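You operate a simulated robot arm through the tools that you are given. There is no shell and no other tool.

The job below is to be done with a simulated two-armed robot. You get a single attempt, and the scene is never put back.

JOB
Send about 12 litres from valve three to the hopper.
Fine: before any water runs, green clamp on the ribbed hose tight, inlet valve open, orange lever to hopper; valve three closed after; the meter is not reset; other valves stay; nothing spilt.

The check looks at the end state, three seconds after you hand in, the way a careful person would. Anything else that was tipped, shoved, dropped, spilled or broken makes it a failure.

ROBOT AND FRAMES
Two 7-joint arms with two-finger parallel grippers on one trunk that stands fixed in place. Base frame: the origin is at the foot of the trunk, x ahead of it, y to its left, z up; the work surface is at about z = 64. Lengths are in cm, angles in rad, forces in N, time in s.
The left shoulder is at [7.1, 15.6, 108], the right one opposite. Each reaches about 123.1 cm from its shoulder. Payload 3.91 kg a hand.
The TCP of each hand is the grasp point between the finger pads, 3 cm short of the fingertips. In the tool frame z runs along the fingers and y along their closing line. The gripper opens to 11 cm. The fingers are 2 cm wide and 1 cm thick; the gripper's body (4.8 by 11.2 cm) begins 5.5 cm behind the TCP.
Orientation is that of the tool frame in the base frame, as [roll, pitch, yaw] about the fixed x, y, z axes, in that order (R = Rz(yaw) Ry(pitch) Rx(roll)). With the fingers straight down and closing along the base's y, the tool's x points along the base's -x, its y along +y and its z along -z.

CONTROLS
- The arms move only by the tool send_rows. It takes "left_deltas", "right_deltas" or both (then of equal length, played together; a hand with none holds still); each is a list of rows, each a list of 3 entries, a list of its own where there are three numbers: the shift along the base's x, y, z in units of 40 mm (1.0 is 40 mm), then the turn, a rotation vector about the base's x, y, z in units of 5 degrees (1.0 is 5 degrees), then the gripper command, from -1 (fully open) to 1 (shut), values between in proportion. In form: [[[tx, ty, tz], [wx, wy, wz], hand], ...]. A call has 1 to 20 rows; each row shifts and turns the commanded pose from where the row before left it. A call with a number of a shift or a turn outside -1 to 1 is refused whole. Rows are played at 5 a second. More than 5 cm and 0.15 rad between two rows, or a gripper value outside its range, and nothing of the call is played. Where a pose cannot be reached the arm comes as near as it can. A force on the tool above 40 N (or 10 N above the force at the start of the call, whichever is more), or a blocked arm, ends the call early, and 0.2 s more pass. Each finger travels about 10.8 cm/s and halts on what it meets, pressing with about 33 N; the grip force reading is that of the motor and also rises with nothing between the fingers. The clock runs only during rows and for 0.2 s after the last one: add rows that do not move to give the fingers time. The reply holds the time, the measured pose of the TCP, the force on the tool along the base axes, the opening and the grip force, in the units named above and with some noise, with the torque about the TCP (base axes, N m) and any sound that the robot's microphone picked up.
- Cameras (640 x 400 px; columns grow to the right, rows downward): "scene" is now at [13.1, -4.41, 131.89]; the picture's right is [-0.49, -0.87, 0.00], its down [-0.41, 0.23, -0.88] and it looks along [0.77, -0.43, -0.48] (base axes); focal length 214 px, centre (320, 200). "left" rides on the left gripper at [7.2, -1.7, -10.3] in its tool frame; the picture's right is [0.23, 0.97, 0.00], its down [-0.76, 0.18, -0.62] and it looks along [-0.61, 0.14, 0.78] (tool axes); focal length 222 px, centre (320, 200). "right" rides on the right gripper at [7.2, 1.7, -10.3] in its tool frame; the picture's right is [-0.23, 0.97, 0.00], its down [-0.76, -0.18, -0.62] and it looks along [-0.61, -0.14, 0.78] (tool axes); focal length 222 px, centre (320, 200). There is no depth. A picture from a camera that has moved, and an enlarged one, comes with that camera's place and axes in the base frame and with its lens.
- get_image(camera): a new picture of that camera. It takes no simulated time.
- move_column(by): slides the trunk up (or, below 0, down) by that many cm; the arms and the scene camera ride with it, the base frame stays. It gives what a move gives, with no picture.
- turn_head(pan, tilt): turns the head with the scene camera to pan (to the left, within 1.501 rad either way) and tilt (down, from -0.506 to 1.204), counted from straight ahead of the robot. It gives what a move gives.
- zoom(camera, box): a new picture of the part [left, top, right, bottom] of that camera's present view, enlarged. It takes no simulated time.
- hand_in(): hands the job in; it is judged then, once.

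Nothing tells you positions but the pictures and the camera data. Unless the task says otherwise, let go and move clear before handing in.

The tools are called by a JSON object that holds its "fn" and its "kwargs". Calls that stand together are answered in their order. send_rows: Moves the arms, as the interface text tells. Its arguments: {"type":"object","properties":{"left_deltas":{"type":"array","items":{"type":"array"}},"right_deltas":{"type":"array","items":{"type":"array"}}},"required":[]} The other tools are called the same way: move_column (by) moves the trunk up or down; turn_head (pan, tilt) turns the head that bears the scene camera; get_image (camera) takes a picture; zoom (camera, box) takes an enlarged picture of a part of a camera's view; hand_in () hands the job in.

At the start:

```text
time_s: 0.0
left_position: [66.14, 47.49, 111.87]
left_tool_rot: [3.141, 0.001, -3.141]
left_ft_force: [0.0, -0.3, -0.6]
left_moment: [0.03, 0.0, -0.03]
left_gripper_width: 11.0
left_grasp_force: 0.1
right_position: [63.32, -9.76, 110.87]
right_tool_rot: [-3.141, -0.001, -3.141]
right_ft_force: [-0.9, -0.3, -1.1]
right_moment: [0.01, -0.01, 0.02]
right_gripper_width: 10.96
right_grasp_force: 0.2
trunk travel left (down, up): [-52.5, 41.5]
head pan, tilt (commanded): [-0.511, 0.496]
```

scene: 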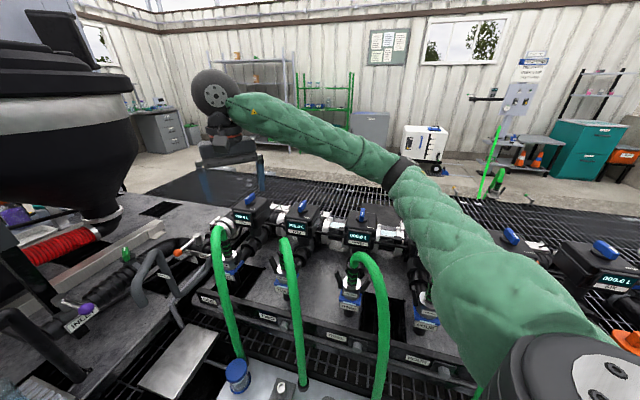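
right: 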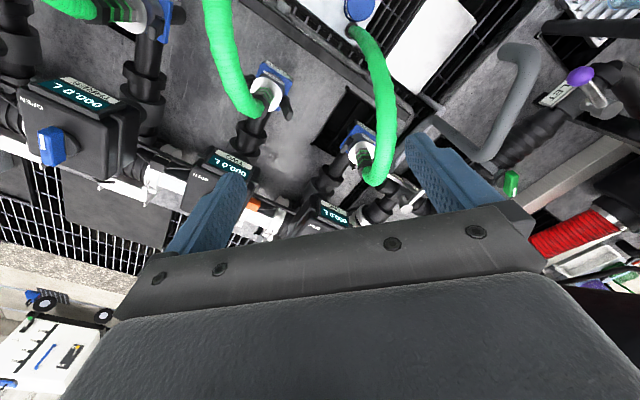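
left: 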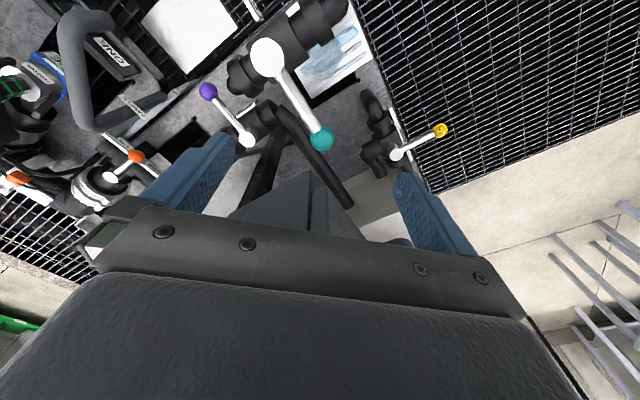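

I see a bench with several metered valves (blue handles), green hoses, levers with coloured knobs, and a hopper on the left. I'll look around in detail before moving anything.

{"fn": "zoom", "kwargs": {"camera": "scene", "box": [0, 180, 220, 400]}}

{"fn": "zoom", "kwargs": {"camera": "scene", "box": [180, 180, 440, 400]}}

{"fn": "zoom", "kwargs": {"camera": "left", "box": [0, 0, 460, 240]}}

{"fn": "zoom", "kwargs": {"camera": "right", "box": [0, 0, 640, 280]}}

```text
1.82 times, centred on (110, 290) of scene
camera zoom: at [13.1, -4.41, 131.89], right [-0.49, -0.87, 0.0], down [-0.41, 0.23, -0.88], along [0.77, -0.43, -0.48], focal length 390 px, centre (702, 36)
```

zoom: 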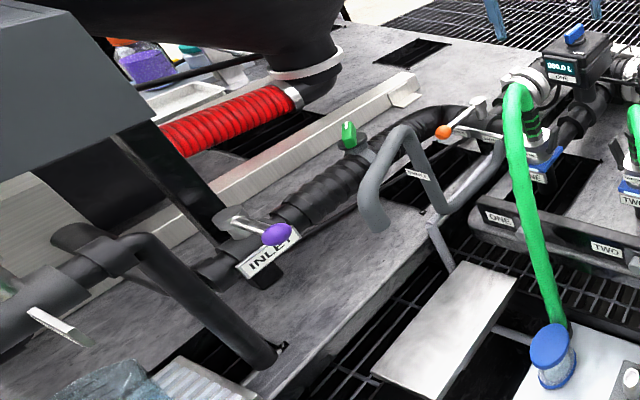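

```text
1.82 times, centred on (310, 290) of scene
camera zoom: at [13.1, -4.41, 131.89], right [-0.49, -0.87, 0.0], down [-0.41, 0.23, -0.88], along [0.77, -0.43, -0.48], focal length 390 px, centre (338, 36)
```

zoom: 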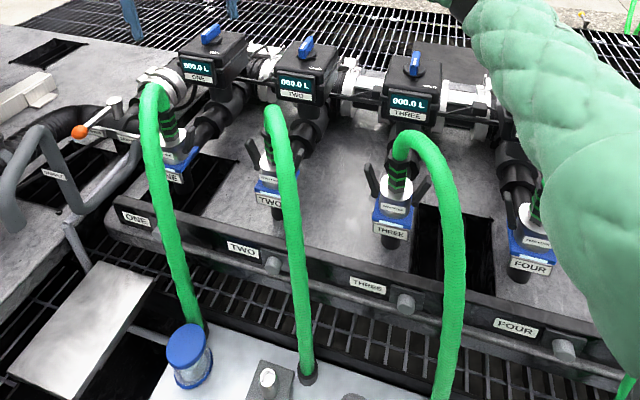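

```text
1.39 times, centred on (230, 120) of left
camera zoom: at [58.73, 45.78, 121.89], right [-0.23, 0.97, 0.0], down [0.76, 0.18, 0.62], along [0.61, 0.14, -0.78], focal length 309 px, centre (445, 311)
```

zoom: 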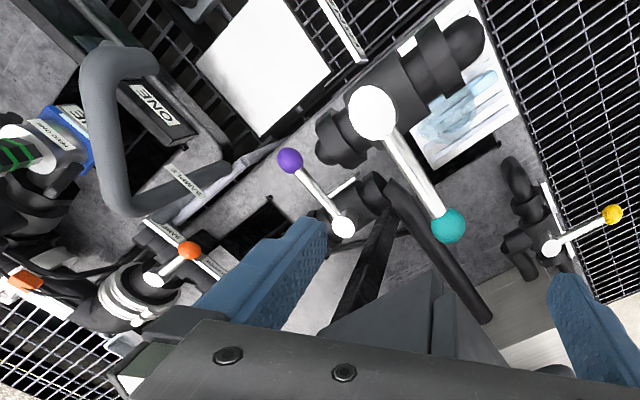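

```text
1.00 times, centred on (320, 140) of right (not enlarged: the box is as wide or as high as the picture)
camera zoom: at [56.02, -8.13, 121.24], right [0.23, 0.97, 0.0], down [0.76, -0.18, 0.62], along [0.61, -0.14, -0.78], focal length 222 px, centre (320, 260)
```

zoom: 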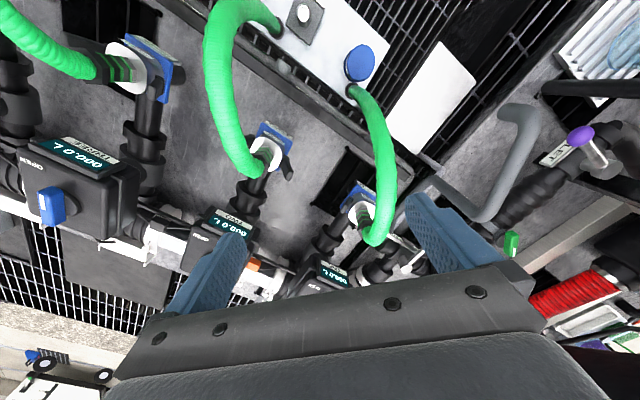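

The manifold with meters ONE–FOUR is ahead, the inlet valve (purple knob), ribbed hose and green clamp screw are to the left of it. I'll turn the head to survey the left, middle and right sides.

{"fn": "turn_head", "kwargs": {"pan": 0.3, "tilt": 0.6}}

{"fn": "get_image", "kwargs": {"camera": "scene"}}

{"fn": "turn_head", "kwargs": {"pan": -0.2, "tilt": 0.8}}

{"fn": "get_image", "kwargs": {"camera": "scene"}}

{"fn": "turn_head", "kwargs": {"pan": -0.9, "tilt": 0.6}}

{"fn": "get_image", "kwargs": {"camera": "scene"}}

```text
time_s: 1.1
left_position: [65.97, 47.41, 111.75]
left_tool_rot: [3.141, -0.001, 3.142]
left_ft_force: [-0.1, 0.7, 0.0]
left_moment: [-0.01, 0.03, -0.05]
left_gripper_width: 11.0
left_grasp_force: 0.1
right_position: [63.25, -9.67, 110.83]
right_tool_rot: [-3.141, -0.001, -3.141]
right_ft_force: [0.1, 0.1, -0.4]
right_moment: [0.04, 0.01, 0.02]
right_gripper_width: 11.01
right_grasp_force: 0.1
trunk travel left (down, up): [-52.5, 41.5]
head pan, tilt (commanded): [0.3, 0.6]
```

```text
taken
camera scene: at [13.61, 2.65, 130.94], right [0.29, -0.96, 0.0], down [-0.54, -0.17, -0.82], along [0.79, 0.24, -0.57], focal length 214 px, centre (320, 200)
```

scene: 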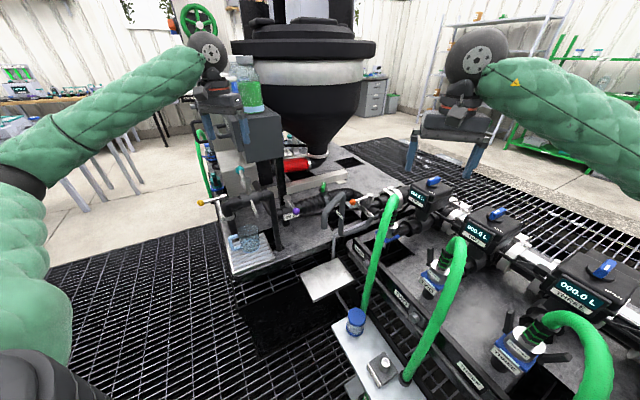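

```text
time_s: 2.1
left_position: [66.13, 47.42, 111.7]
left_tool_rot: [3.14, 0.0, -3.141]
left_ft_force: [0.3, -0.1, -0.4]
left_moment: [0.01, 0.0, 0.02]
left_gripper_width: 11.01
left_grasp_force: 0.1
right_position: [63.34, -9.68, 110.87]
right_tool_rot: [3.141, -0.002, 3.141]
right_ft_force: [-0.3, -0.1, -0.8]
right_moment: [0.01, -0.03, 0.0]
right_gripper_width: 11.0
right_grasp_force: 0.1
trunk travel left (down, up): [-52.5, 41.5]
head pan, tilt (commanded): [-0.201, 0.799]
```

```text
taken
camera scene: at [13.07, -1.55, 129.26], right [-0.2, -0.98, 0.0], down [-0.7, 0.14, -0.7], along [0.68, -0.14, -0.72], focal length 214 px, centre (320, 200)
```

scene: 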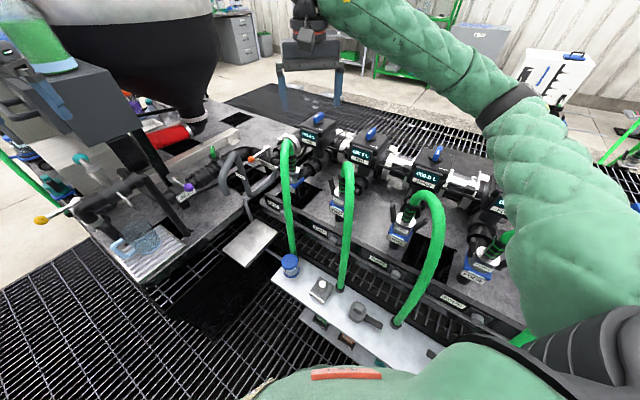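

```text
time_s: 3.1
left_position: [65.98, 47.51, 111.68]
left_tool_rot: [3.141, 0.0, -3.14]
left_ft_force: [0.1, -0.1, -0.3]
left_moment: [-0.02, 0.01, -0.01]
left_gripper_width: 11.0
left_grasp_force: 0.0
right_position: [63.39, -9.6, 110.93]
right_tool_rot: [-3.141, -0.002, -3.141]
right_ft_force: [-0.4, 0.7, -0.2]
right_moment: [-0.02, -0.01, 0.02]
right_gripper_width: 11.0
right_grasp_force: 0.0
trunk travel left (down, up): [-52.5, 41.5]
head pan, tilt (commanded): [-0.901, 0.6]
```

```text
taken
camera scene: at [10.66, -6.87, 130.94], right [-0.78, -0.62, 0.0], down [-0.35, 0.44, -0.82], along [0.51, -0.65, -0.57], focal length 214 px, centre (320, 200)
```

scene: 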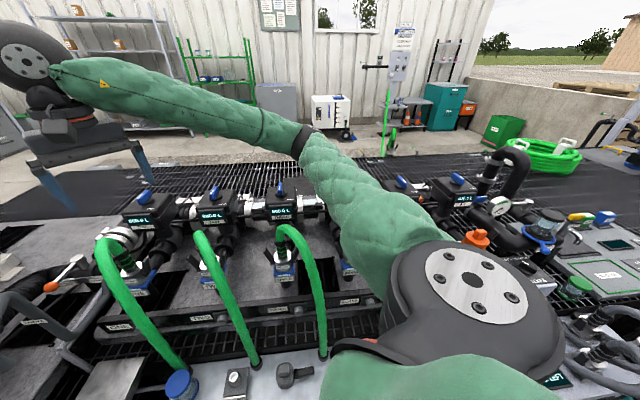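

The left skid carries the hopper, inlet valve, tank branches; the middle skid carries the manifold; the right one has another meter and gauge. I'll take enlarged views of each area.

{"fn": "zoom", "kwargs": {"camera": "scene", "box": [380, 150, 640, 330]}}

{"fn": "turn_head", "kwargs": {"pan": 0.1, "tilt": 0.6}}

{"fn": "zoom", "kwargs": {"camera": "scene", "box": [100, 100, 320, 300]}}

{"fn": "zoom", "kwargs": {"camera": "scene", "box": [220, 130, 380, 250]}}

{"fn": "get_image", "kwargs": {"camera": "scene"}}

```text
2.22 times, centred on (510, 240) of scene
camera zoom: at [10.66, -6.87, 130.94], right [-0.78, -0.62, 0.0], down [-0.35, 0.44, -0.82], along [0.51, -0.65, -0.57], focal length 477 px, centre (-102, 111)
```

zoom: 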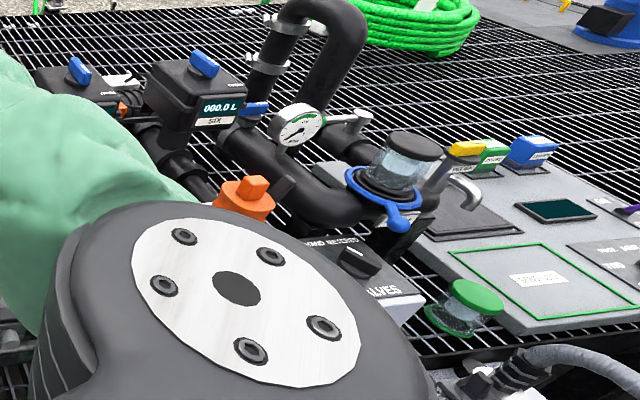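

```text
time_s: 4.4
left_position: [66.04, 47.41, 111.8]
left_tool_rot: [-3.141, -0.003, -3.141]
left_ft_force: [0.2, 0.4, -0.1]
left_moment: [0.01, -0.02, 0.02]
left_gripper_width: 10.99
left_grasp_force: 0.1
right_position: [63.29, -9.73, 110.82]
right_tool_rot: [3.141, -0.001, 3.14]
right_ft_force: [0.8, -0.5, 0.0]
right_moment: [-0.02, 0.02, 0.0]
right_gripper_width: 10.99
right_grasp_force: 0.1
trunk travel left (down, up): [-52.5, 41.5]
head pan, tilt (commanded): [0.099, 0.6]
```

```text
2.00 times, centred on (210, 200) of scene
camera zoom: at [13.96, 0.92, 130.94], right [0.1, -1.0, 0.0], down [-0.56, -0.06, -0.82], along [0.82, 0.08, -0.57], focal length 429 px, centre (540, 200)
```

zoom: 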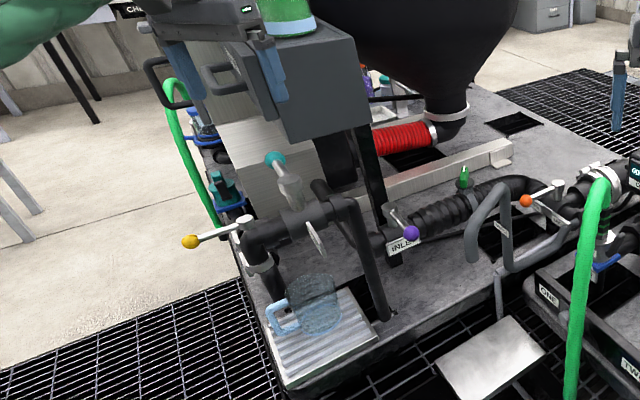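

```text
3.33 times, centred on (300, 190) of scene
camera zoom: at [13.96, 0.92, 130.94], right [0.1, -1.0, 0.0], down [-0.56, -0.06, -0.82], along [0.82, 0.08, -0.57], focal length 715 px, centre (387, 233)
```

zoom: 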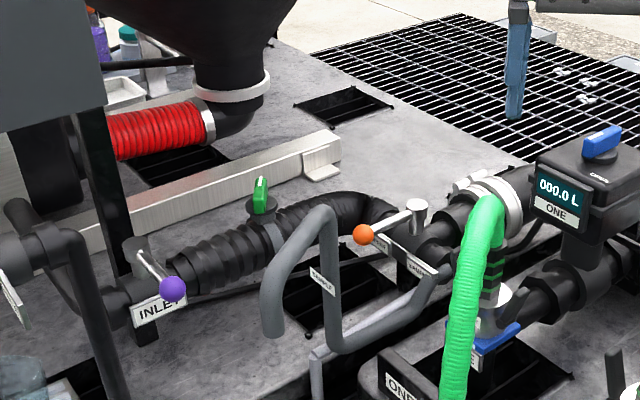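

```text
taken
camera scene: at [13.96, 0.92, 130.94], right [0.1, -1.0, 0.0], down [-0.56, -0.06, -0.82], along [0.82, 0.08, -0.57], focal length 214 px, centre (320, 200)
```

scene: 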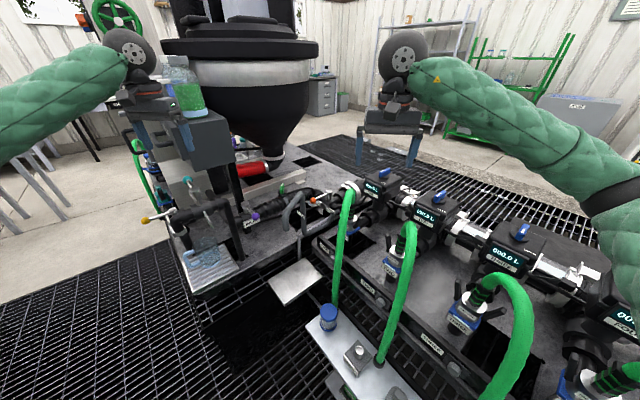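

I've estimated: meter THREE display about (56,-43,87), clamp screw about (91,25,83), inlet knob about (72,30,82), orange knob about (91.5,11,76). I'll draw both hands back and up to get clearer wrist views.

{"fn": "send_rows", "kwargs": {"left_deltas": [[[-0.7, 0, 0.5], [0, 0, 0], -1], [[-0.7, 0, 0.5], [0, 0, 0], -1], [[-0.7, 0, 0.5], [0, 0, 0], -1], [[-0.7, 0, 0.5], [0, 0, 0], -1], [[-0.7, 0, 0.5], [0, 0, 0], -1], [[-0.7, 0, 0.5], [0, 0, 0], -1], [[-0.7, 0, 0.5], [0, 0, 0], -1], [[-0.7, 0, 0.5], [0, 0, 0], -1]], "right_deltas": [[[-0.57, -0.88, 0.1], [0, 0, 0], -1], [[-0.57, -0.88, 0.1], [0, 0, 0], -1], [[-0.57, -0.88, 0.1], [0, 0, 0], -1], [[-0.57, -0.88, 0.1], [0, 0, 0], -1], [[-0.57, -0.88, 0.1], [0, 0, 0], -1], [[-0.57, -0.88, 0.1], [0, 0, 0], -1], [[-0.57, -0.88, 0.1], [0, 0, 0], -1], [[-0.57, -0.88, 0.1], [0, 0, 0], -1]]}}

{"fn": "get_image", "kwargs": {"camera": "left"}}

{"fn": "get_image", "kwargs": {"camera": "right"}}

{"fn": "get_image", "kwargs": {"camera": "scene"}}

```text
time_s: 6.2
left_position: [44.34, 45.75, 127.73]
left_tool_rot: [-3.141, 0.003, 3.14]
left_ft_force: [-1.9, -0.4, 2.6]
left_moment: [0.07, -0.25, 0.01]
left_gripper_width: 11.0
left_grasp_force: 0.1
left hand out of reach, approached as far as the arm can: row 8
right_position: [44.78, -38.1, 114.11]
right_tool_rot: [3.14, 0.003, -3.141]
right_ft_force: [-0.2, 0.9, -0.2]
right_moment: [-0.03, -0.04, 0.0]
right_gripper_width: 10.98
right_grasp_force: 0.0
trunk travel left (down, up): [-52.5, 41.5]
head pan, tilt (commanded): [0.099, 0.6]
```

```text
taken
camera left: at [37.01, 44.16, 137.84], right [-0.23, 0.97, 0.0], down [0.76, 0.18, 0.63], along [0.61, 0.14, -0.78], focal length 222 px, centre (320, 200)
```

left: 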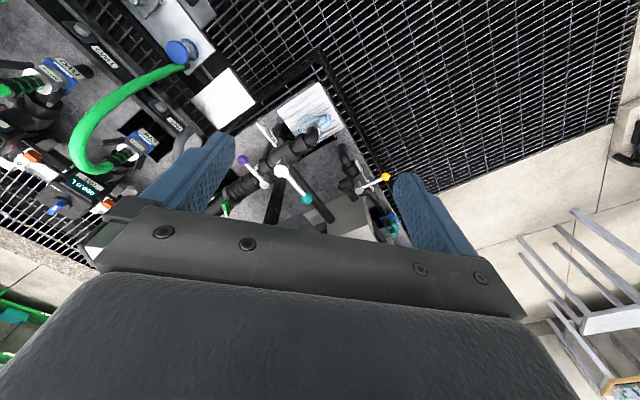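

```text
taken
camera right: at [37.45, -36.62, 124.46], right [0.23, 0.97, 0.0], down [0.76, -0.18, 0.63], along [0.61, -0.14, -0.78], focal length 222 px, centre (320, 200)
```

right: 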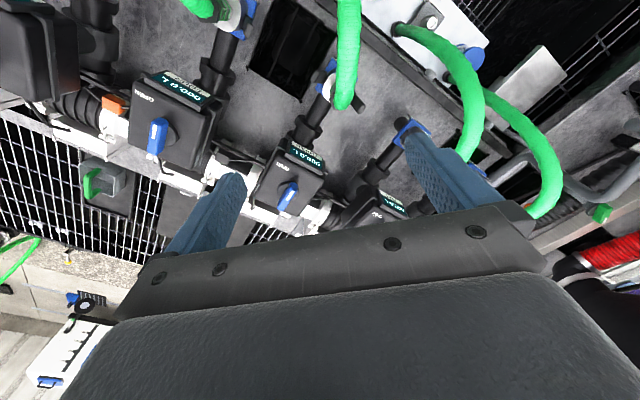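

```text
taken
camera scene: at [13.48, 0.65, 131.02], right [0.1, -0.99, 0.0], down [-0.56, -0.05, -0.83], along [0.82, 0.08, -0.56], focal length 214 px, centre (320, 200)
```

scene: 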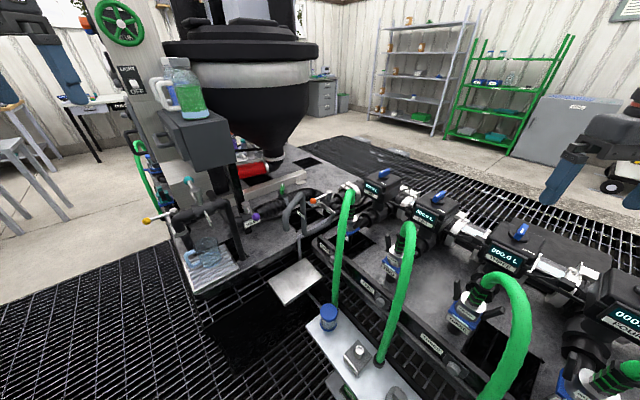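

The arms are out of the way now. Zooming in on details.

{"fn": "zoom", "kwargs": {"camera": "scene", "box": [80, 30, 260, 150]}}

{"fn": "zoom", "kwargs": {"camera": "scene", "box": [140, 150, 260, 240]}}

{"fn": "zoom", "kwargs": {"camera": "scene", "box": [235, 160, 355, 240]}}

{"fn": "zoom", "kwargs": {"camera": "scene", "box": [440, 210, 600, 350]}}

{"fn": "zoom", "kwargs": {"camera": "right", "box": [80, 50, 240, 190]}}

{"fn": "zoom", "kwargs": {"camera": "left", "box": [180, 70, 420, 240]}}

```text
3.33 times, centred on (170, 90) of scene
camera zoom: at [13.48, 0.65, 131.02], right [0.1, -0.99, 0.0], down [-0.56, -0.05, -0.83], along [0.82, 0.08, -0.56], focal length 715 px, centre (820, 567)
```

zoom: 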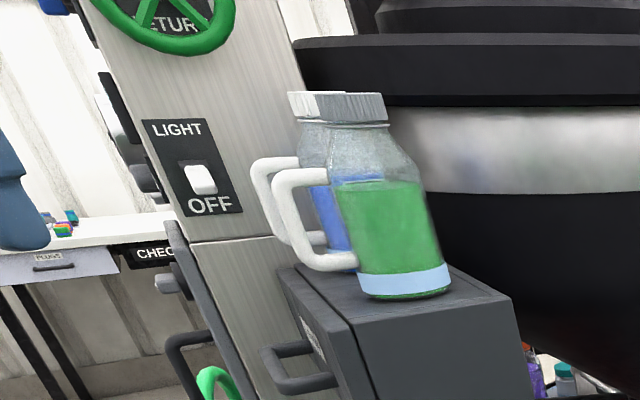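

```text
4.44 times, centred on (200, 195) of scene
camera zoom: at [13.48, 0.65, 131.02], right [0.1, -0.99, 0.0], down [-0.56, -0.05, -0.83], along [0.82, 0.08, -0.56], focal length 953 px, centre (853, 222)
```

zoom: 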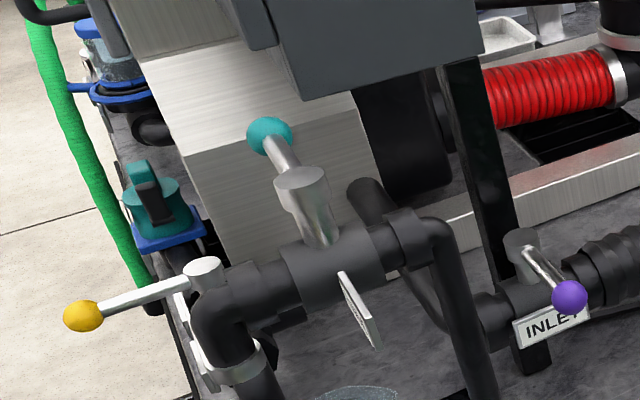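

```text
5.00 times, centred on (295, 200) of scene
camera zoom: at [13.48, 0.65, 131.02], right [0.1, -0.99, 0.0], down [-0.56, -0.05, -0.83], along [0.82, 0.08, -0.56], focal length 1072 px, centre (445, 200)
```

zoom: 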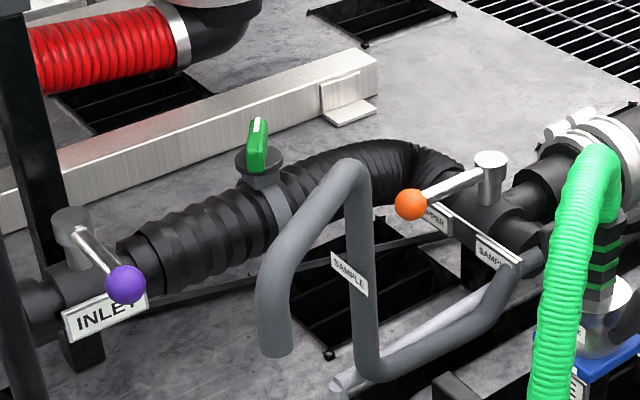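

```text
2.86 times, centred on (520, 280) of scene
camera zoom: at [13.48, 0.65, 131.02], right [0.1, -0.99, 0.0], down [-0.56, -0.05, -0.83], along [0.82, 0.08, -0.56], focal length 613 px, centre (-251, -29)
```

zoom: 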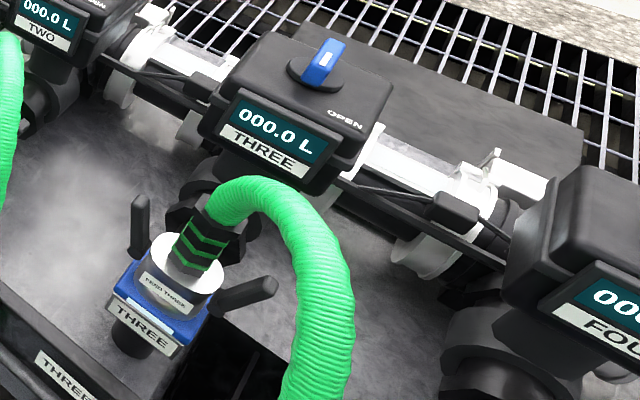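

```text
2.86 times, centred on (160, 120) of right
camera zoom: at [37.45, -36.62, 124.46], right [0.23, 0.97, 0.0], down [0.76, -0.18, 0.63], along [0.61, -0.14, -0.78], focal length 635 px, centre (777, 429)
```

zoom: 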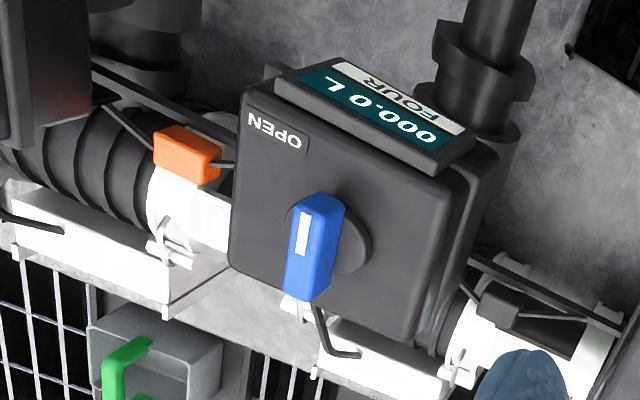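

```text
2.35 times, centred on (300, 155) of left
camera zoom: at [37.01, 44.16, 137.84], right [-0.23, 0.97, 0.0], down [0.76, 0.18, 0.63], along [0.61, 0.14, -0.78], focal length 523 px, centre (367, 306)
```

zoom: 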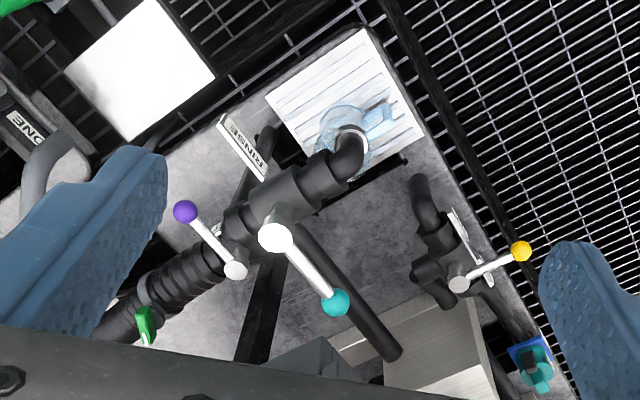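

The skids sit turned about 45°. I estimate knob THREE near (61,-48,92), inlet lever pivot (78,36,83) with the lever across the pipe (closed), orange lever pivot (98,5,78). I'll look more closely at knob three and then carry the left hand over to the orange lever at a safe height.

{"fn": "zoom", "kwargs": {"camera": "right", "box": [230, 120, 350, 230]}}

{"fn": "send_rows", "kwargs": {"left_deltas": [[[0.5, -0.9, -0.3], [0, 0, 0], -1], [[0.5, -0.9, -0.3], [0, 0, 0], -1], [[0.5, -0.9, -0.3], [0, 0, 0], -1], [[0.5, -0.9, -0.3], [0, 0, 0], -1], [[0.5, -0.9, -0.3], [0, 0, 0], -1], [[0.7, -0.9, -0.3], [0, 0, 0], -1], [[0.7, -0.9, -0.3], [0, 0, 0], -1], [[0.7, -0.9, -0.3], [0, 0, 0], -1], [[0.7, -0.9, -0.3], [0, 0, 0], -1], [[0.8, -0.9, -0.3], [0, 0, 0], -1], [[0.8, -0.9, -0.3], [0, 0, 0], -1]]}}

{"fn": "get_image", "kwargs": {"camera": "left"}}

{"fn": "get_image", "kwargs": {"camera": "scene"}}

```text
3.64 times, centred on (290, 175) of right
camera zoom: at [37.45, -36.62, 124.46], right [0.23, 0.97, 0.0], down [0.76, -0.18, 0.63], along [0.61, -0.14, -0.78], focal length 808 px, centre (429, 291)
```

zoom: 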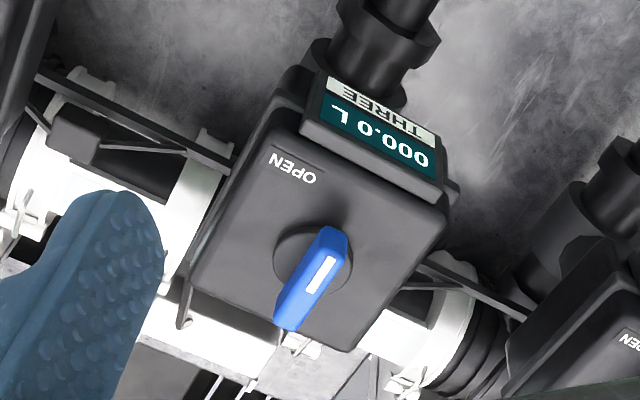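

```text
time_s: 8.6
left_position: [72.13, 6.48, 113.81]
left_tool_rot: [3.14, -0.002, -3.14]
left_ft_force: [0.1, -0.9, 0.4]
left_moment: [0.03, 0.05, -0.02]
left_gripper_width: 11.0
left_grasp_force: 0.1
right_position: [45.26, -38.09, 113.89]
right_tool_rot: [3.14, -0.002, 3.141]
right_ft_force: [-0.6, 0.0, 0.7]
right_moment: [0.02, 0.01, -0.01]
right_gripper_width: 10.98
right_grasp_force: 0.1
trunk travel left (down, up): [-52.5, 41.5]
head pan, tilt (commanded): [0.099, 0.6]
```

```text
taken
camera left: at [64.92, 4.83, 124.11], right [-0.23, 0.97, 0.0], down [0.76, 0.18, 0.62], along [0.61, 0.14, -0.78], focal length 222 px, centre (320, 200)
```

left: 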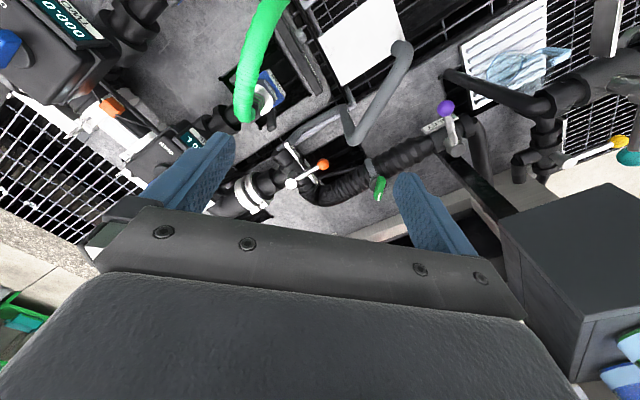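

```text
taken
camera scene: at [14.04, 0.77, 130.93], right [0.1, -0.99, 0.0], down [-0.56, -0.06, -0.82], along [0.82, 0.08, -0.57], focal length 214 px, centre (320, 200)
```

scene: 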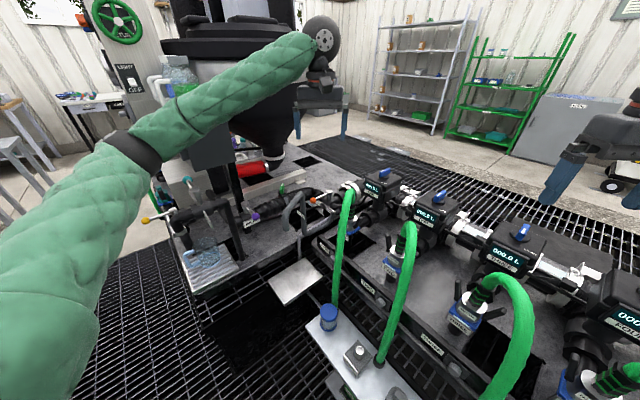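

The left wrist view now shows the orange lever, clamp and inlet in one line, and the grey box with the bottles to the right. Zooming in.

{"fn": "zoom", "kwargs": {"camera": "left", "box": [260, 120, 360, 200]}}

{"fn": "zoom", "kwargs": {"camera": "left", "box": [340, 90, 500, 210]}}

{"fn": "zoom", "kwargs": {"camera": "left", "box": [440, 40, 640, 220]}}

{"fn": "zoom", "kwargs": {"camera": "left", "box": [480, 180, 640, 400]}}

```text
5.00 times, centred on (310, 160) of left
camera zoom: at [64.92, 4.83, 124.11], right [-0.23, 0.97, 0.0], down [0.76, 0.18, 0.62], along [0.61, 0.14, -0.78], focal length 1111 px, centre (370, 400)
```

zoom: 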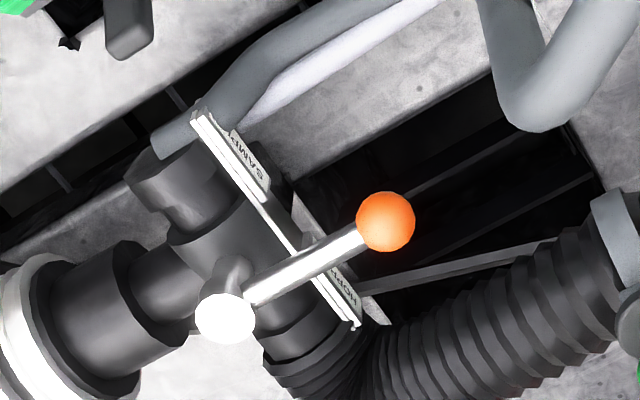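

```text
3.33 times, centred on (420, 150) of left
camera zoom: at [64.92, 4.83, 124.11], right [-0.23, 0.97, 0.0], down [0.76, 0.18, 0.62], along [0.61, 0.14, -0.78], focal length 740 px, centre (-13, 367)
```

zoom: 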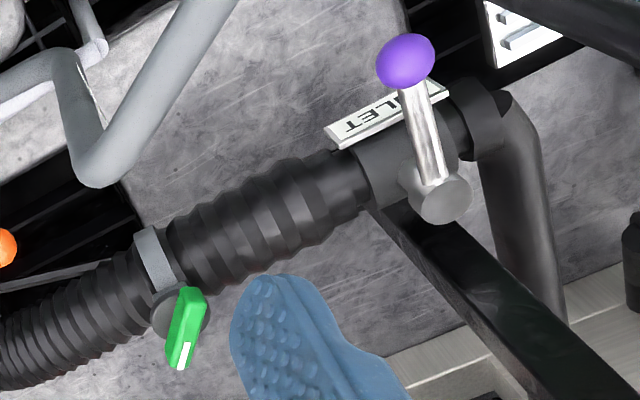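

```text
2.22 times, centred on (540, 130) of left
camera zoom: at [64.92, 4.83, 124.11], right [-0.23, 0.97, 0.0], down [0.76, 0.18, 0.62], along [0.61, 0.14, -0.78], focal length 494 px, centre (-169, 356)
```

zoom: 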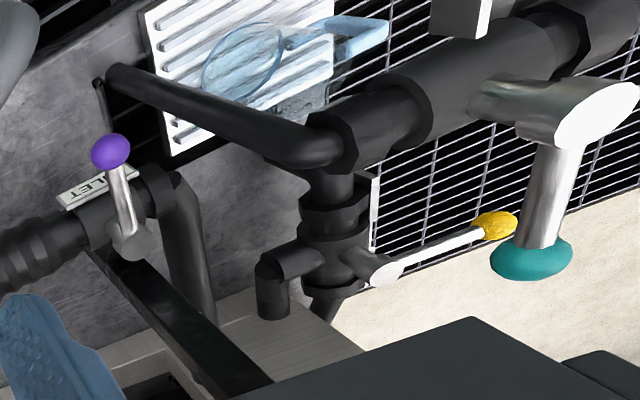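

```text
1.82 times, centred on (560, 290) of left
camera zoom: at [64.92, 4.83, 124.11], right [-0.23, 0.97, 0.0], down [0.76, 0.18, 0.62], along [0.61, 0.14, -0.78], focal length 404 px, centre (-116, 36)
```

zoom: 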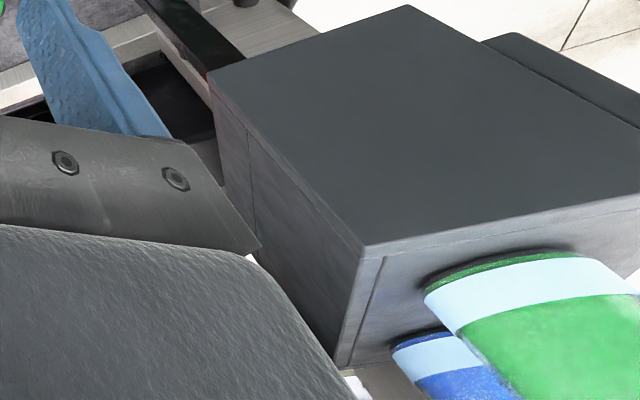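

The orange lever stands at mid position between the SAMPLE and HOPPER plates, the inlet lever is across its pipe, and the grey box front corner is near (81,36) from z 100 to 114. I'll bring the left camera closer to the clamp.

{"fn": "send_rows", "kwargs": {"left_deltas": [[[0.275, 0.655, -0.785], [0, 0, 0], -1], [[0.275, 0.655, -0.785], [0, 0, 0], -1], [[0.275, 0.655, -0.785], [0, 0, 0], -1], [[0.275, 0.655, -0.785], [0, 0, 0], -1], [[0.275, 0.655, -0.785], [0, 0, 0], -1], [[0.275, 0.655, -0.785], [0, 0, 0], -1]]}}

{"fn": "get_image", "kwargs": {"camera": "left"}}

{"fn": "zoom", "kwargs": {"camera": "left", "box": [280, 130, 400, 220]}}

{"fn": "zoom", "kwargs": {"camera": "left", "box": [320, 40, 480, 180]}}

{"fn": "get_image", "kwargs": {"camera": "scene"}}

```text
time_s: 10.0
left_position: [78.55, 21.95, 96.57]
left_tool_rot: [3.14, 0.013, -3.138]
left_ft_force: [-0.5, -0.3, 0.9]
left_moment: [0.01, -0.01, -0.03]
left_gripper_width: 10.99
left_grasp_force: 0.1
right_position: [44.66, -38.22, 114.34]
right_tool_rot: [3.139, 0.004, 3.141]
right_ft_force: [0.4, 0.3, -1.0]
right_moment: [-0.03, -0.02, 0.01]
right_gripper_width: 11.0
right_grasp_force: 0.0
trunk travel left (down, up): [-52.5, 41.5]
head pan, tilt (commanded): [0.099, 0.6]
```

```text
taken
camera left: at [71.18, 20.42, 106.64], right [-0.23, 0.97, 0.0], down [0.75, 0.18, 0.63], along [0.62, 0.14, -0.77], focal length 222 px, centre (320, 200)
```

left: 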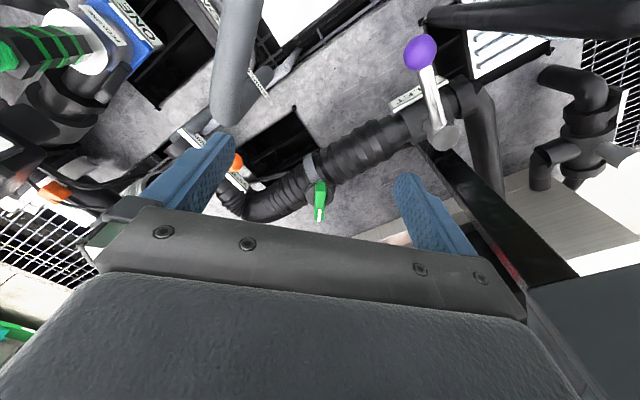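

```text
4.44 times, centred on (340, 175) of left
camera zoom: at [71.18, 20.42, 106.64], right [-0.23, 0.97, 0.0], down [0.75, 0.18, 0.63], along [0.62, 0.14, -0.77], focal length 987 px, centre (231, 311)
```

zoom: 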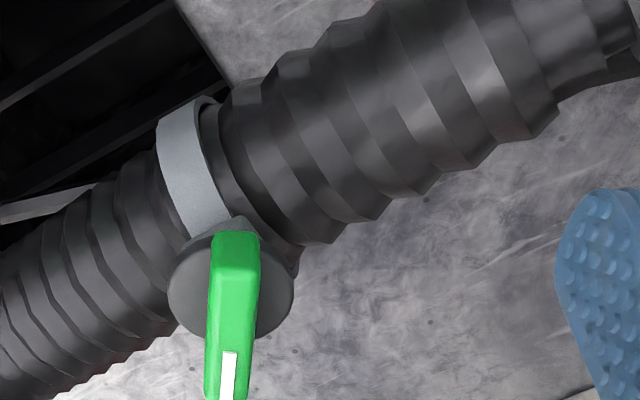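

```text
2.86 times, centred on (400, 110) of left
camera zoom: at [71.18, 20.42, 106.64], right [-0.23, 0.97, 0.0], down [0.75, 0.18, 0.63], along [0.62, 0.14, -0.77], focal length 635 px, centre (91, 457)
```

zoom: 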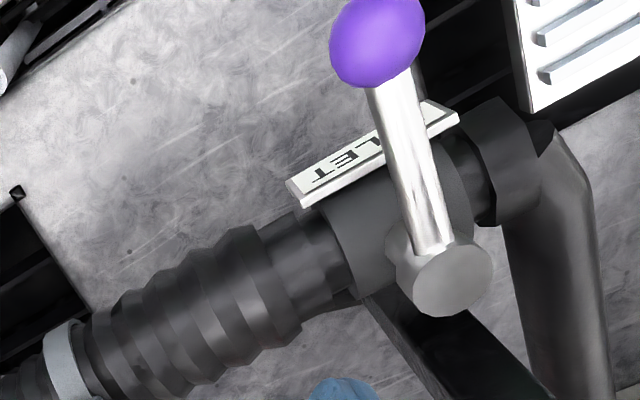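

```text
taken
camera scene: at [13.42, 0.58, 131.26], right [0.1, -1.0, 0.0], down [-0.56, -0.05, -0.83], along [0.82, 0.08, -0.56], focal length 214 px, centre (320, 200)
```

scene: 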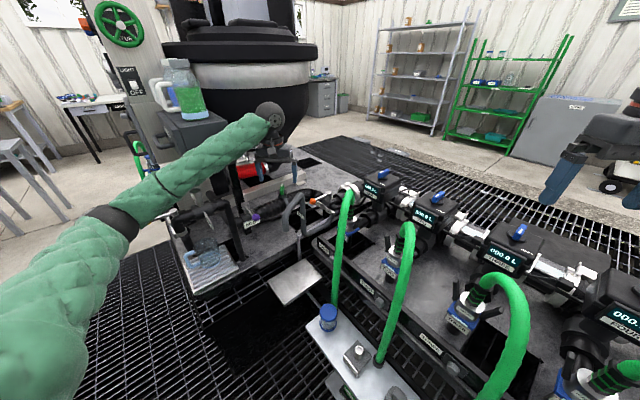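

The clamp is a hose band with a green wing handle on a round boss. I'll zoom tighter on it and on the orange lever and inlet valve to read orientations.

{"fn": "zoom", "kwargs": {"camera": "left", "box": [295, 170, 345, 230]}}

{"fn": "zoom", "kwargs": {"camera": "scene", "box": [265, 170, 325, 215]}}

{"fn": "zoom", "kwargs": {"camera": "left", "box": [160, 110, 280, 230]}}

```text
6.67 times, centred on (320, 200) of left
camera zoom: at [71.18, 20.42, 106.64], right [-0.23, 0.97, 0.0], down [0.75, 0.18, 0.63], along [0.62, 0.14, -0.77], focal length 1481 px, centre (320, 200)
```

zoom: 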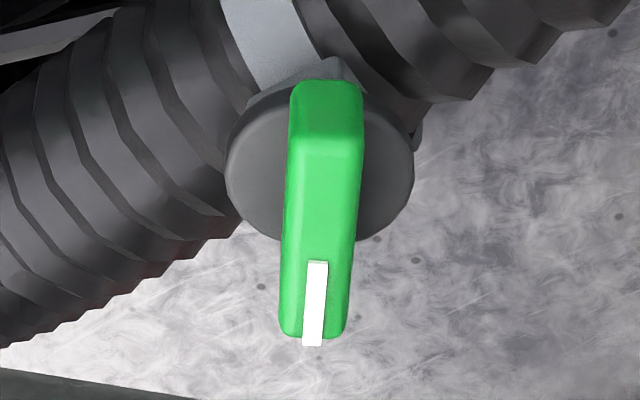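

```text
8.89 times, centred on (295, 192) of scene
camera zoom: at [13.42, 0.58, 131.26], right [0.1, -1.0, 0.0], down [-0.56, -0.05, -0.83], along [0.82, 0.08, -0.56], focal length 1906 px, centre (542, 267)
```

zoom: 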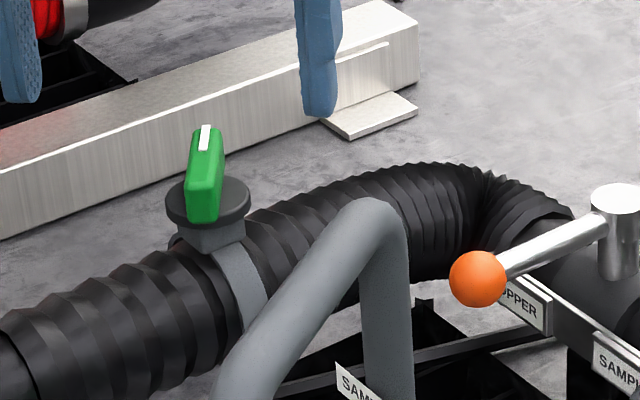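

```text
3.33 times, centred on (220, 170) of left
camera zoom: at [71.18, 20.42, 106.64], right [-0.23, 0.97, 0.0], down [0.75, 0.18, 0.63], along [0.62, 0.14, -0.77], focal length 740 px, centre (653, 300)
```

zoom: 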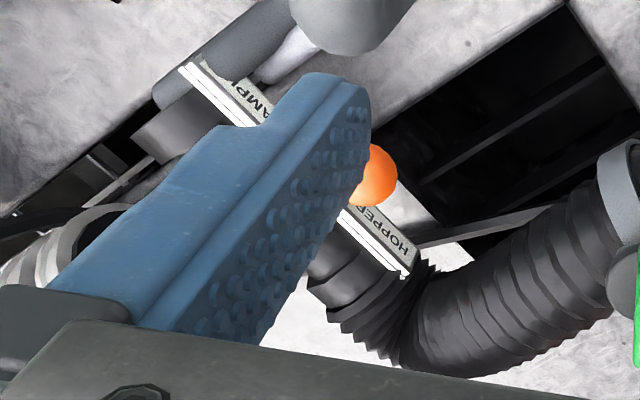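

Clamp handle: bar about 5 cm long, 1.35 cm thick, lying about 11° from x, top centre near (90.5, 24.7, 83.4), white mark on the +x end. Before going there, I check how close the hopper is to the hand and wrist.

{"fn": "turn_head", "kwargs": {"pan": 0.2, "tilt": 0.3}}

{"fn": "get_image", "kwargs": {"camera": "scene"}}

{"fn": "zoom", "kwargs": {"camera": "scene", "box": [160, 120, 400, 300]}}

{"fn": "zoom", "kwargs": {"camera": "right", "box": [400, 100, 640, 300]}}

```text
time_s: 10.8
left_position: [78.45, 22.01, 96.59]
left_tool_rot: [3.14, 0.014, -3.138]
left_ft_force: [0.4, -0.7, -0.1]
left_moment: [0.0, 0.01, 0.01]
left_gripper_width: 10.99
left_grasp_force: 0.1
right_position: [44.69, -38.16, 114.22]
right_tool_rot: [3.138, 0.007, 3.141]
right_ft_force: [0.5, -0.2, 0.0]
right_moment: [-0.01, 0.0, 0.02]
right_gripper_width: 11.0
right_grasp_force: 0.1
trunk travel left (down, up): [-52.5, 41.5]
head pan, tilt (commanded): [0.201, 0.3]
```

```text
taken
camera scene: at [13.57, 1.56, 133.83], right [0.2, -0.98, 0.0], down [-0.29, -0.06, -0.96], along [0.94, 0.19, -0.29], focal length 214 px, centre (320, 200)
```

scene: 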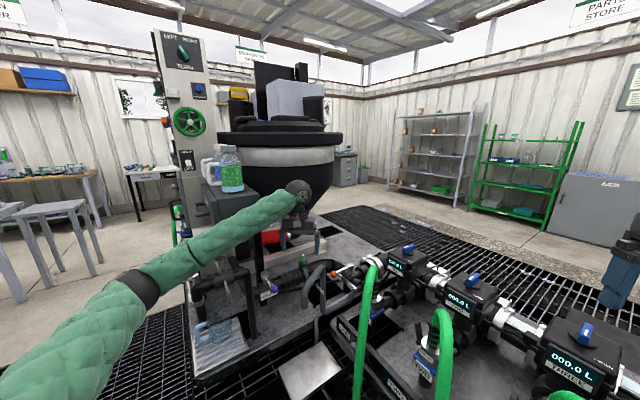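

```text
2.22 times, centred on (280, 210) of scene
camera zoom: at [13.57, 1.56, 133.83], right [0.2, -0.98, 0.0], down [-0.29, -0.06, -0.96], along [0.94, 0.19, -0.29], focal length 477 px, centre (409, 178)
```

zoom: 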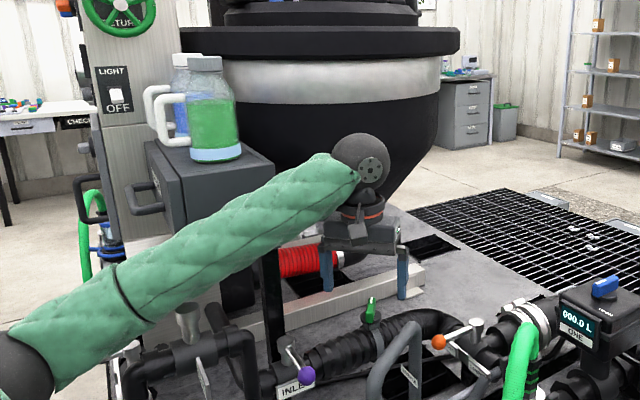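

```text
2.00 times, centred on (520, 200) of right
camera zoom: at [37.25, -36.65, 124.55], right [0.23, 0.97, 0.0], down [0.76, -0.18, 0.63], along [0.61, -0.14, -0.78], focal length 444 px, centre (-80, 200)
```

zoom: 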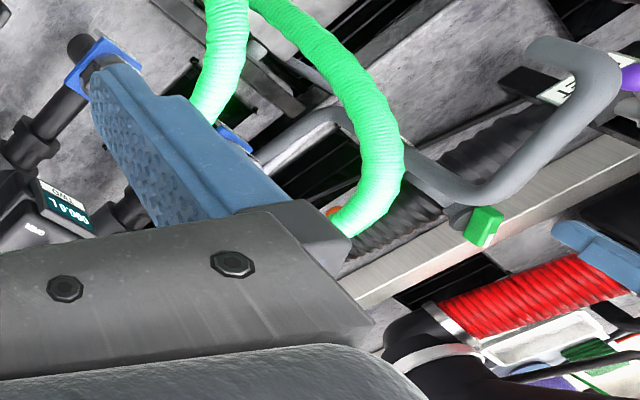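

The hopper's rim looks roughly 30 cm from the clamp with the cone narrowing lower down, so the hand fits. I'll move the left hand above the clamp, turn it to match the bar, and narrow the fingers to 5 cm.

{"fn": "send_rows", "kwargs": {"left_deltas": [[[0.753, 0.169, -0.225], [0, 0, 0.55], -0.3], [[0.753, 0.169, -0.225], [0, 0, 0.55], 0.0], [[0.753, 0.169, -0.225], [0, 0, 0.55], 0.09], [[0.753, 0.169, -0.225], [0, 0, 0.55], 0.09], [[0, 0, 0], [0, 0, 0], 0.09]]}}

{"fn": "get_image", "kwargs": {"camera": "left"}}

{"fn": "get_image", "kwargs": {"camera": "scene"}}

{"fn": "zoom", "kwargs": {"camera": "scene", "box": [200, 150, 360, 290]}}

```text
time_s: 11.8
left_position: [89.0, 29.49, 94.44]
left_tool_rot: [-3.132, 0.052, -2.962]
left_ft_force: [4.0, 5.5, -3.6]
left_moment: [-0.38, 0.31, -0.02]
left_gripper_width: 5.0
left_grasp_force: 0.0
right_position: [44.74, -34.51, 114.74]
right_tool_rot: [-3.122, 0.001, -3.116]
right_ft_force: [1.8, -3.7, -0.6]
right_moment: [0.25, 0.13, 0.04]
right_gripper_width: 11.01
right_grasp_force: 0.1
trunk travel left (down, up): [-52.5, 41.5]
head pan, tilt (commanded): [0.201, 0.3]
stopped in row 4 (right hand): the arm was blocked; the commanded pose is now the measured one
```

```text
taken
camera left: at [81.67, 26.58, 104.2], right [-0.4, 0.92, -0.02], down [0.69, 0.31, 0.66], along [0.61, 0.25, -0.75], focal length 222 px, centre (320, 200)
```

left: 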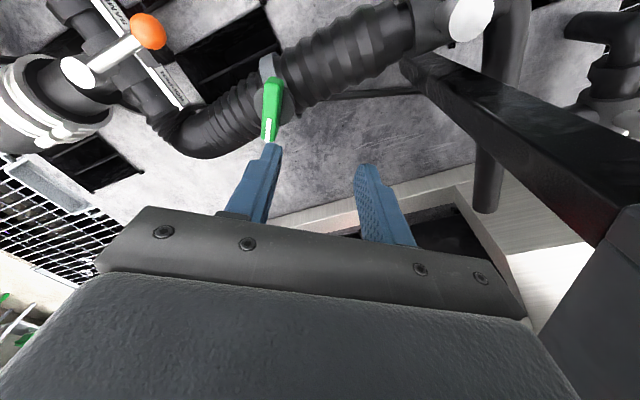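

```text
taken
camera scene: at [6.44, 20.47, 133.48], right [0.53, -0.85, 0.02], down [-0.24, -0.17, -0.96], along [0.81, 0.5, -0.29], focal length 214 px, centre (320, 200)
```

scene: 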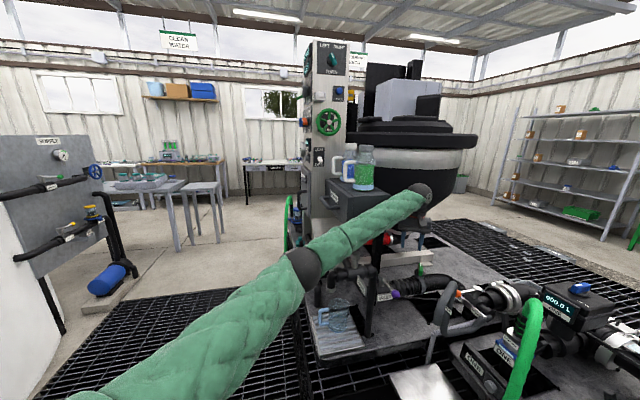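

```text
2.86 times, centred on (280, 220) of scene
camera zoom: at [6.44, 20.47, 133.48], right [0.53, -0.85, 0.02], down [-0.24, -0.17, -0.96], along [0.81, 0.5, -0.29], focal length 613 px, centre (434, 143)
```

zoom: 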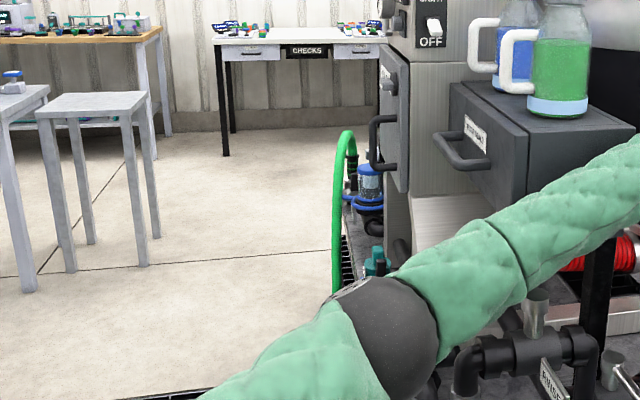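

The waist turned as the left arm reached, and the right arm was blocked while trying to hold its place. I'll hold for a moment to see whether anything is in contact.

{"fn": "send_rows", "kwargs": {"left_deltas": [[[0, 0, 0], [0, 0, 0], 0.09], [[0, 0, 0], [0, 0, 0], 0.09]]}}

{"fn": "get_image", "kwargs": {"camera": "right"}}

{"fn": "get_image", "kwargs": {"camera": "scene"}}

```text
time_s: 12.1
left_position: [104.12, 0.91, 100.64]
left_tool_rot: [3.137, 0.222, -3.123]
left_ft_force: [12.1, -69.5, 15.3]
left_moment: [5.12, 0.75, 1.22]
left_gripper_width: 5.02
left_grasp_force: 0.1
right_position: [28.18, -70.89, 112.74]
right_tool_rot: [3.135, -0.021, 2.702]
right_ft_force: [-2.3, -5.8, -7.1]
right_moment: [0.5, -0.17, -0.03]
right_gripper_width: 10.98
right_grasp_force: 0.0
trunk travel left (down, up): [-52.5, 41.5]
head pan, tilt (commanded): [0.201, 0.3]
stopped in row 1 (left hand): the arm was blocked; the commanded pose is now the measured one
```

```text
taken
camera right: at [22.51, -66.54, 123.22], right [0.62, 0.78, 0.0], down [0.62, -0.49, 0.61], along [0.48, -0.38, -0.8], focal length 222 px, centre (320, 200)
```

right: 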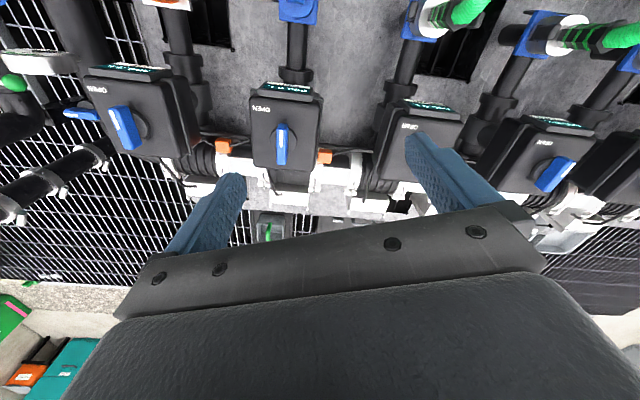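

```text
taken
camera scene: at [18.48, 17.12, 133.82], right [0.47, -0.88, 0.0], down [-0.26, -0.14, -0.95], along [0.84, 0.45, -0.3], focal length 214 px, centre (320, 200)
```

scene: 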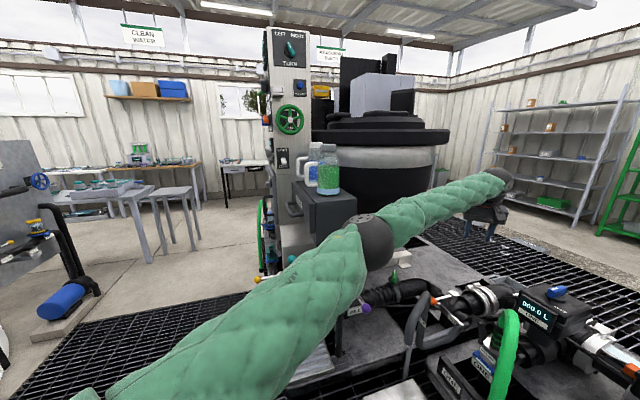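

The trunk swung hard and the left hand was carried to about (104,1,101) with a big side force. I'll look at everything before moving any further.

{"fn": "get_image", "kwargs": {"camera": "left"}}

{"fn": "zoom", "kwargs": {"camera": "scene", "box": [260, 120, 420, 260]}}

{"fn": "zoom", "kwargs": {"camera": "scene", "box": [380, 140, 560, 330]}}

```text
taken
camera left: at [94.65, -0.91, 109.1], right [-0.24, 0.97, -0.05], down [0.6, 0.19, 0.78], along [0.76, 0.16, -0.63], focal length 222 px, centre (320, 200)
```

left: 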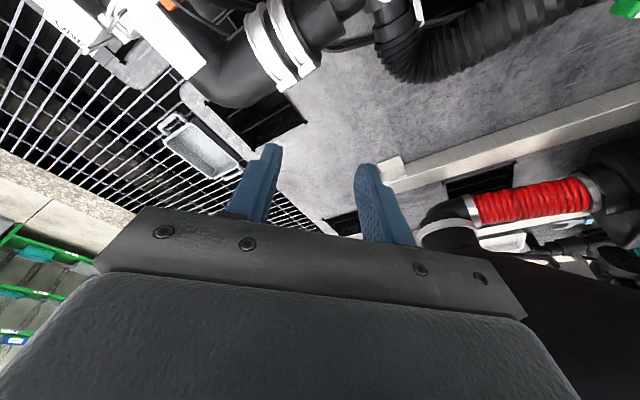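

```text
2.86 times, centred on (340, 190) of scene
camera zoom: at [18.48, 17.12, 133.82], right [0.47, -0.88, 0.0], down [-0.26, -0.14, -0.95], along [0.84, 0.45, -0.3], focal length 613 px, centre (263, 229)
```

zoom: 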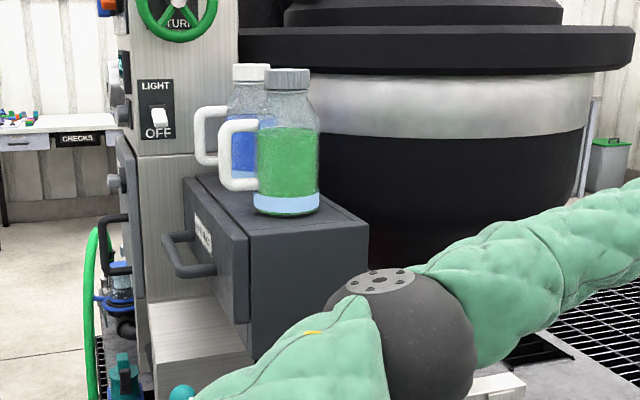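

```text
2.11 times, centred on (470, 235) of scene
camera zoom: at [18.48, 17.12, 133.82], right [0.47, -0.88, 0.0], down [-0.26, -0.14, -0.95], along [0.84, 0.45, -0.3], focal length 452 px, centre (4, 126)
```

zoom: 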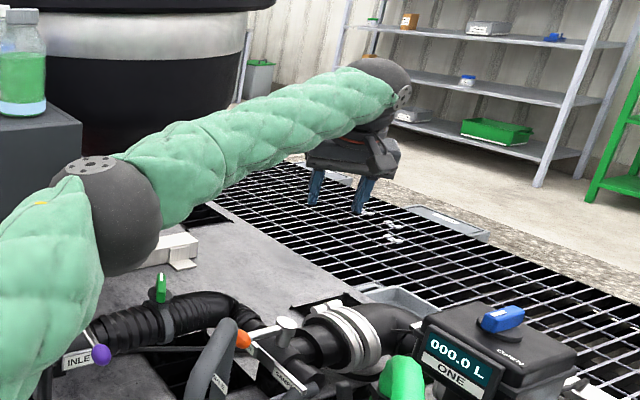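

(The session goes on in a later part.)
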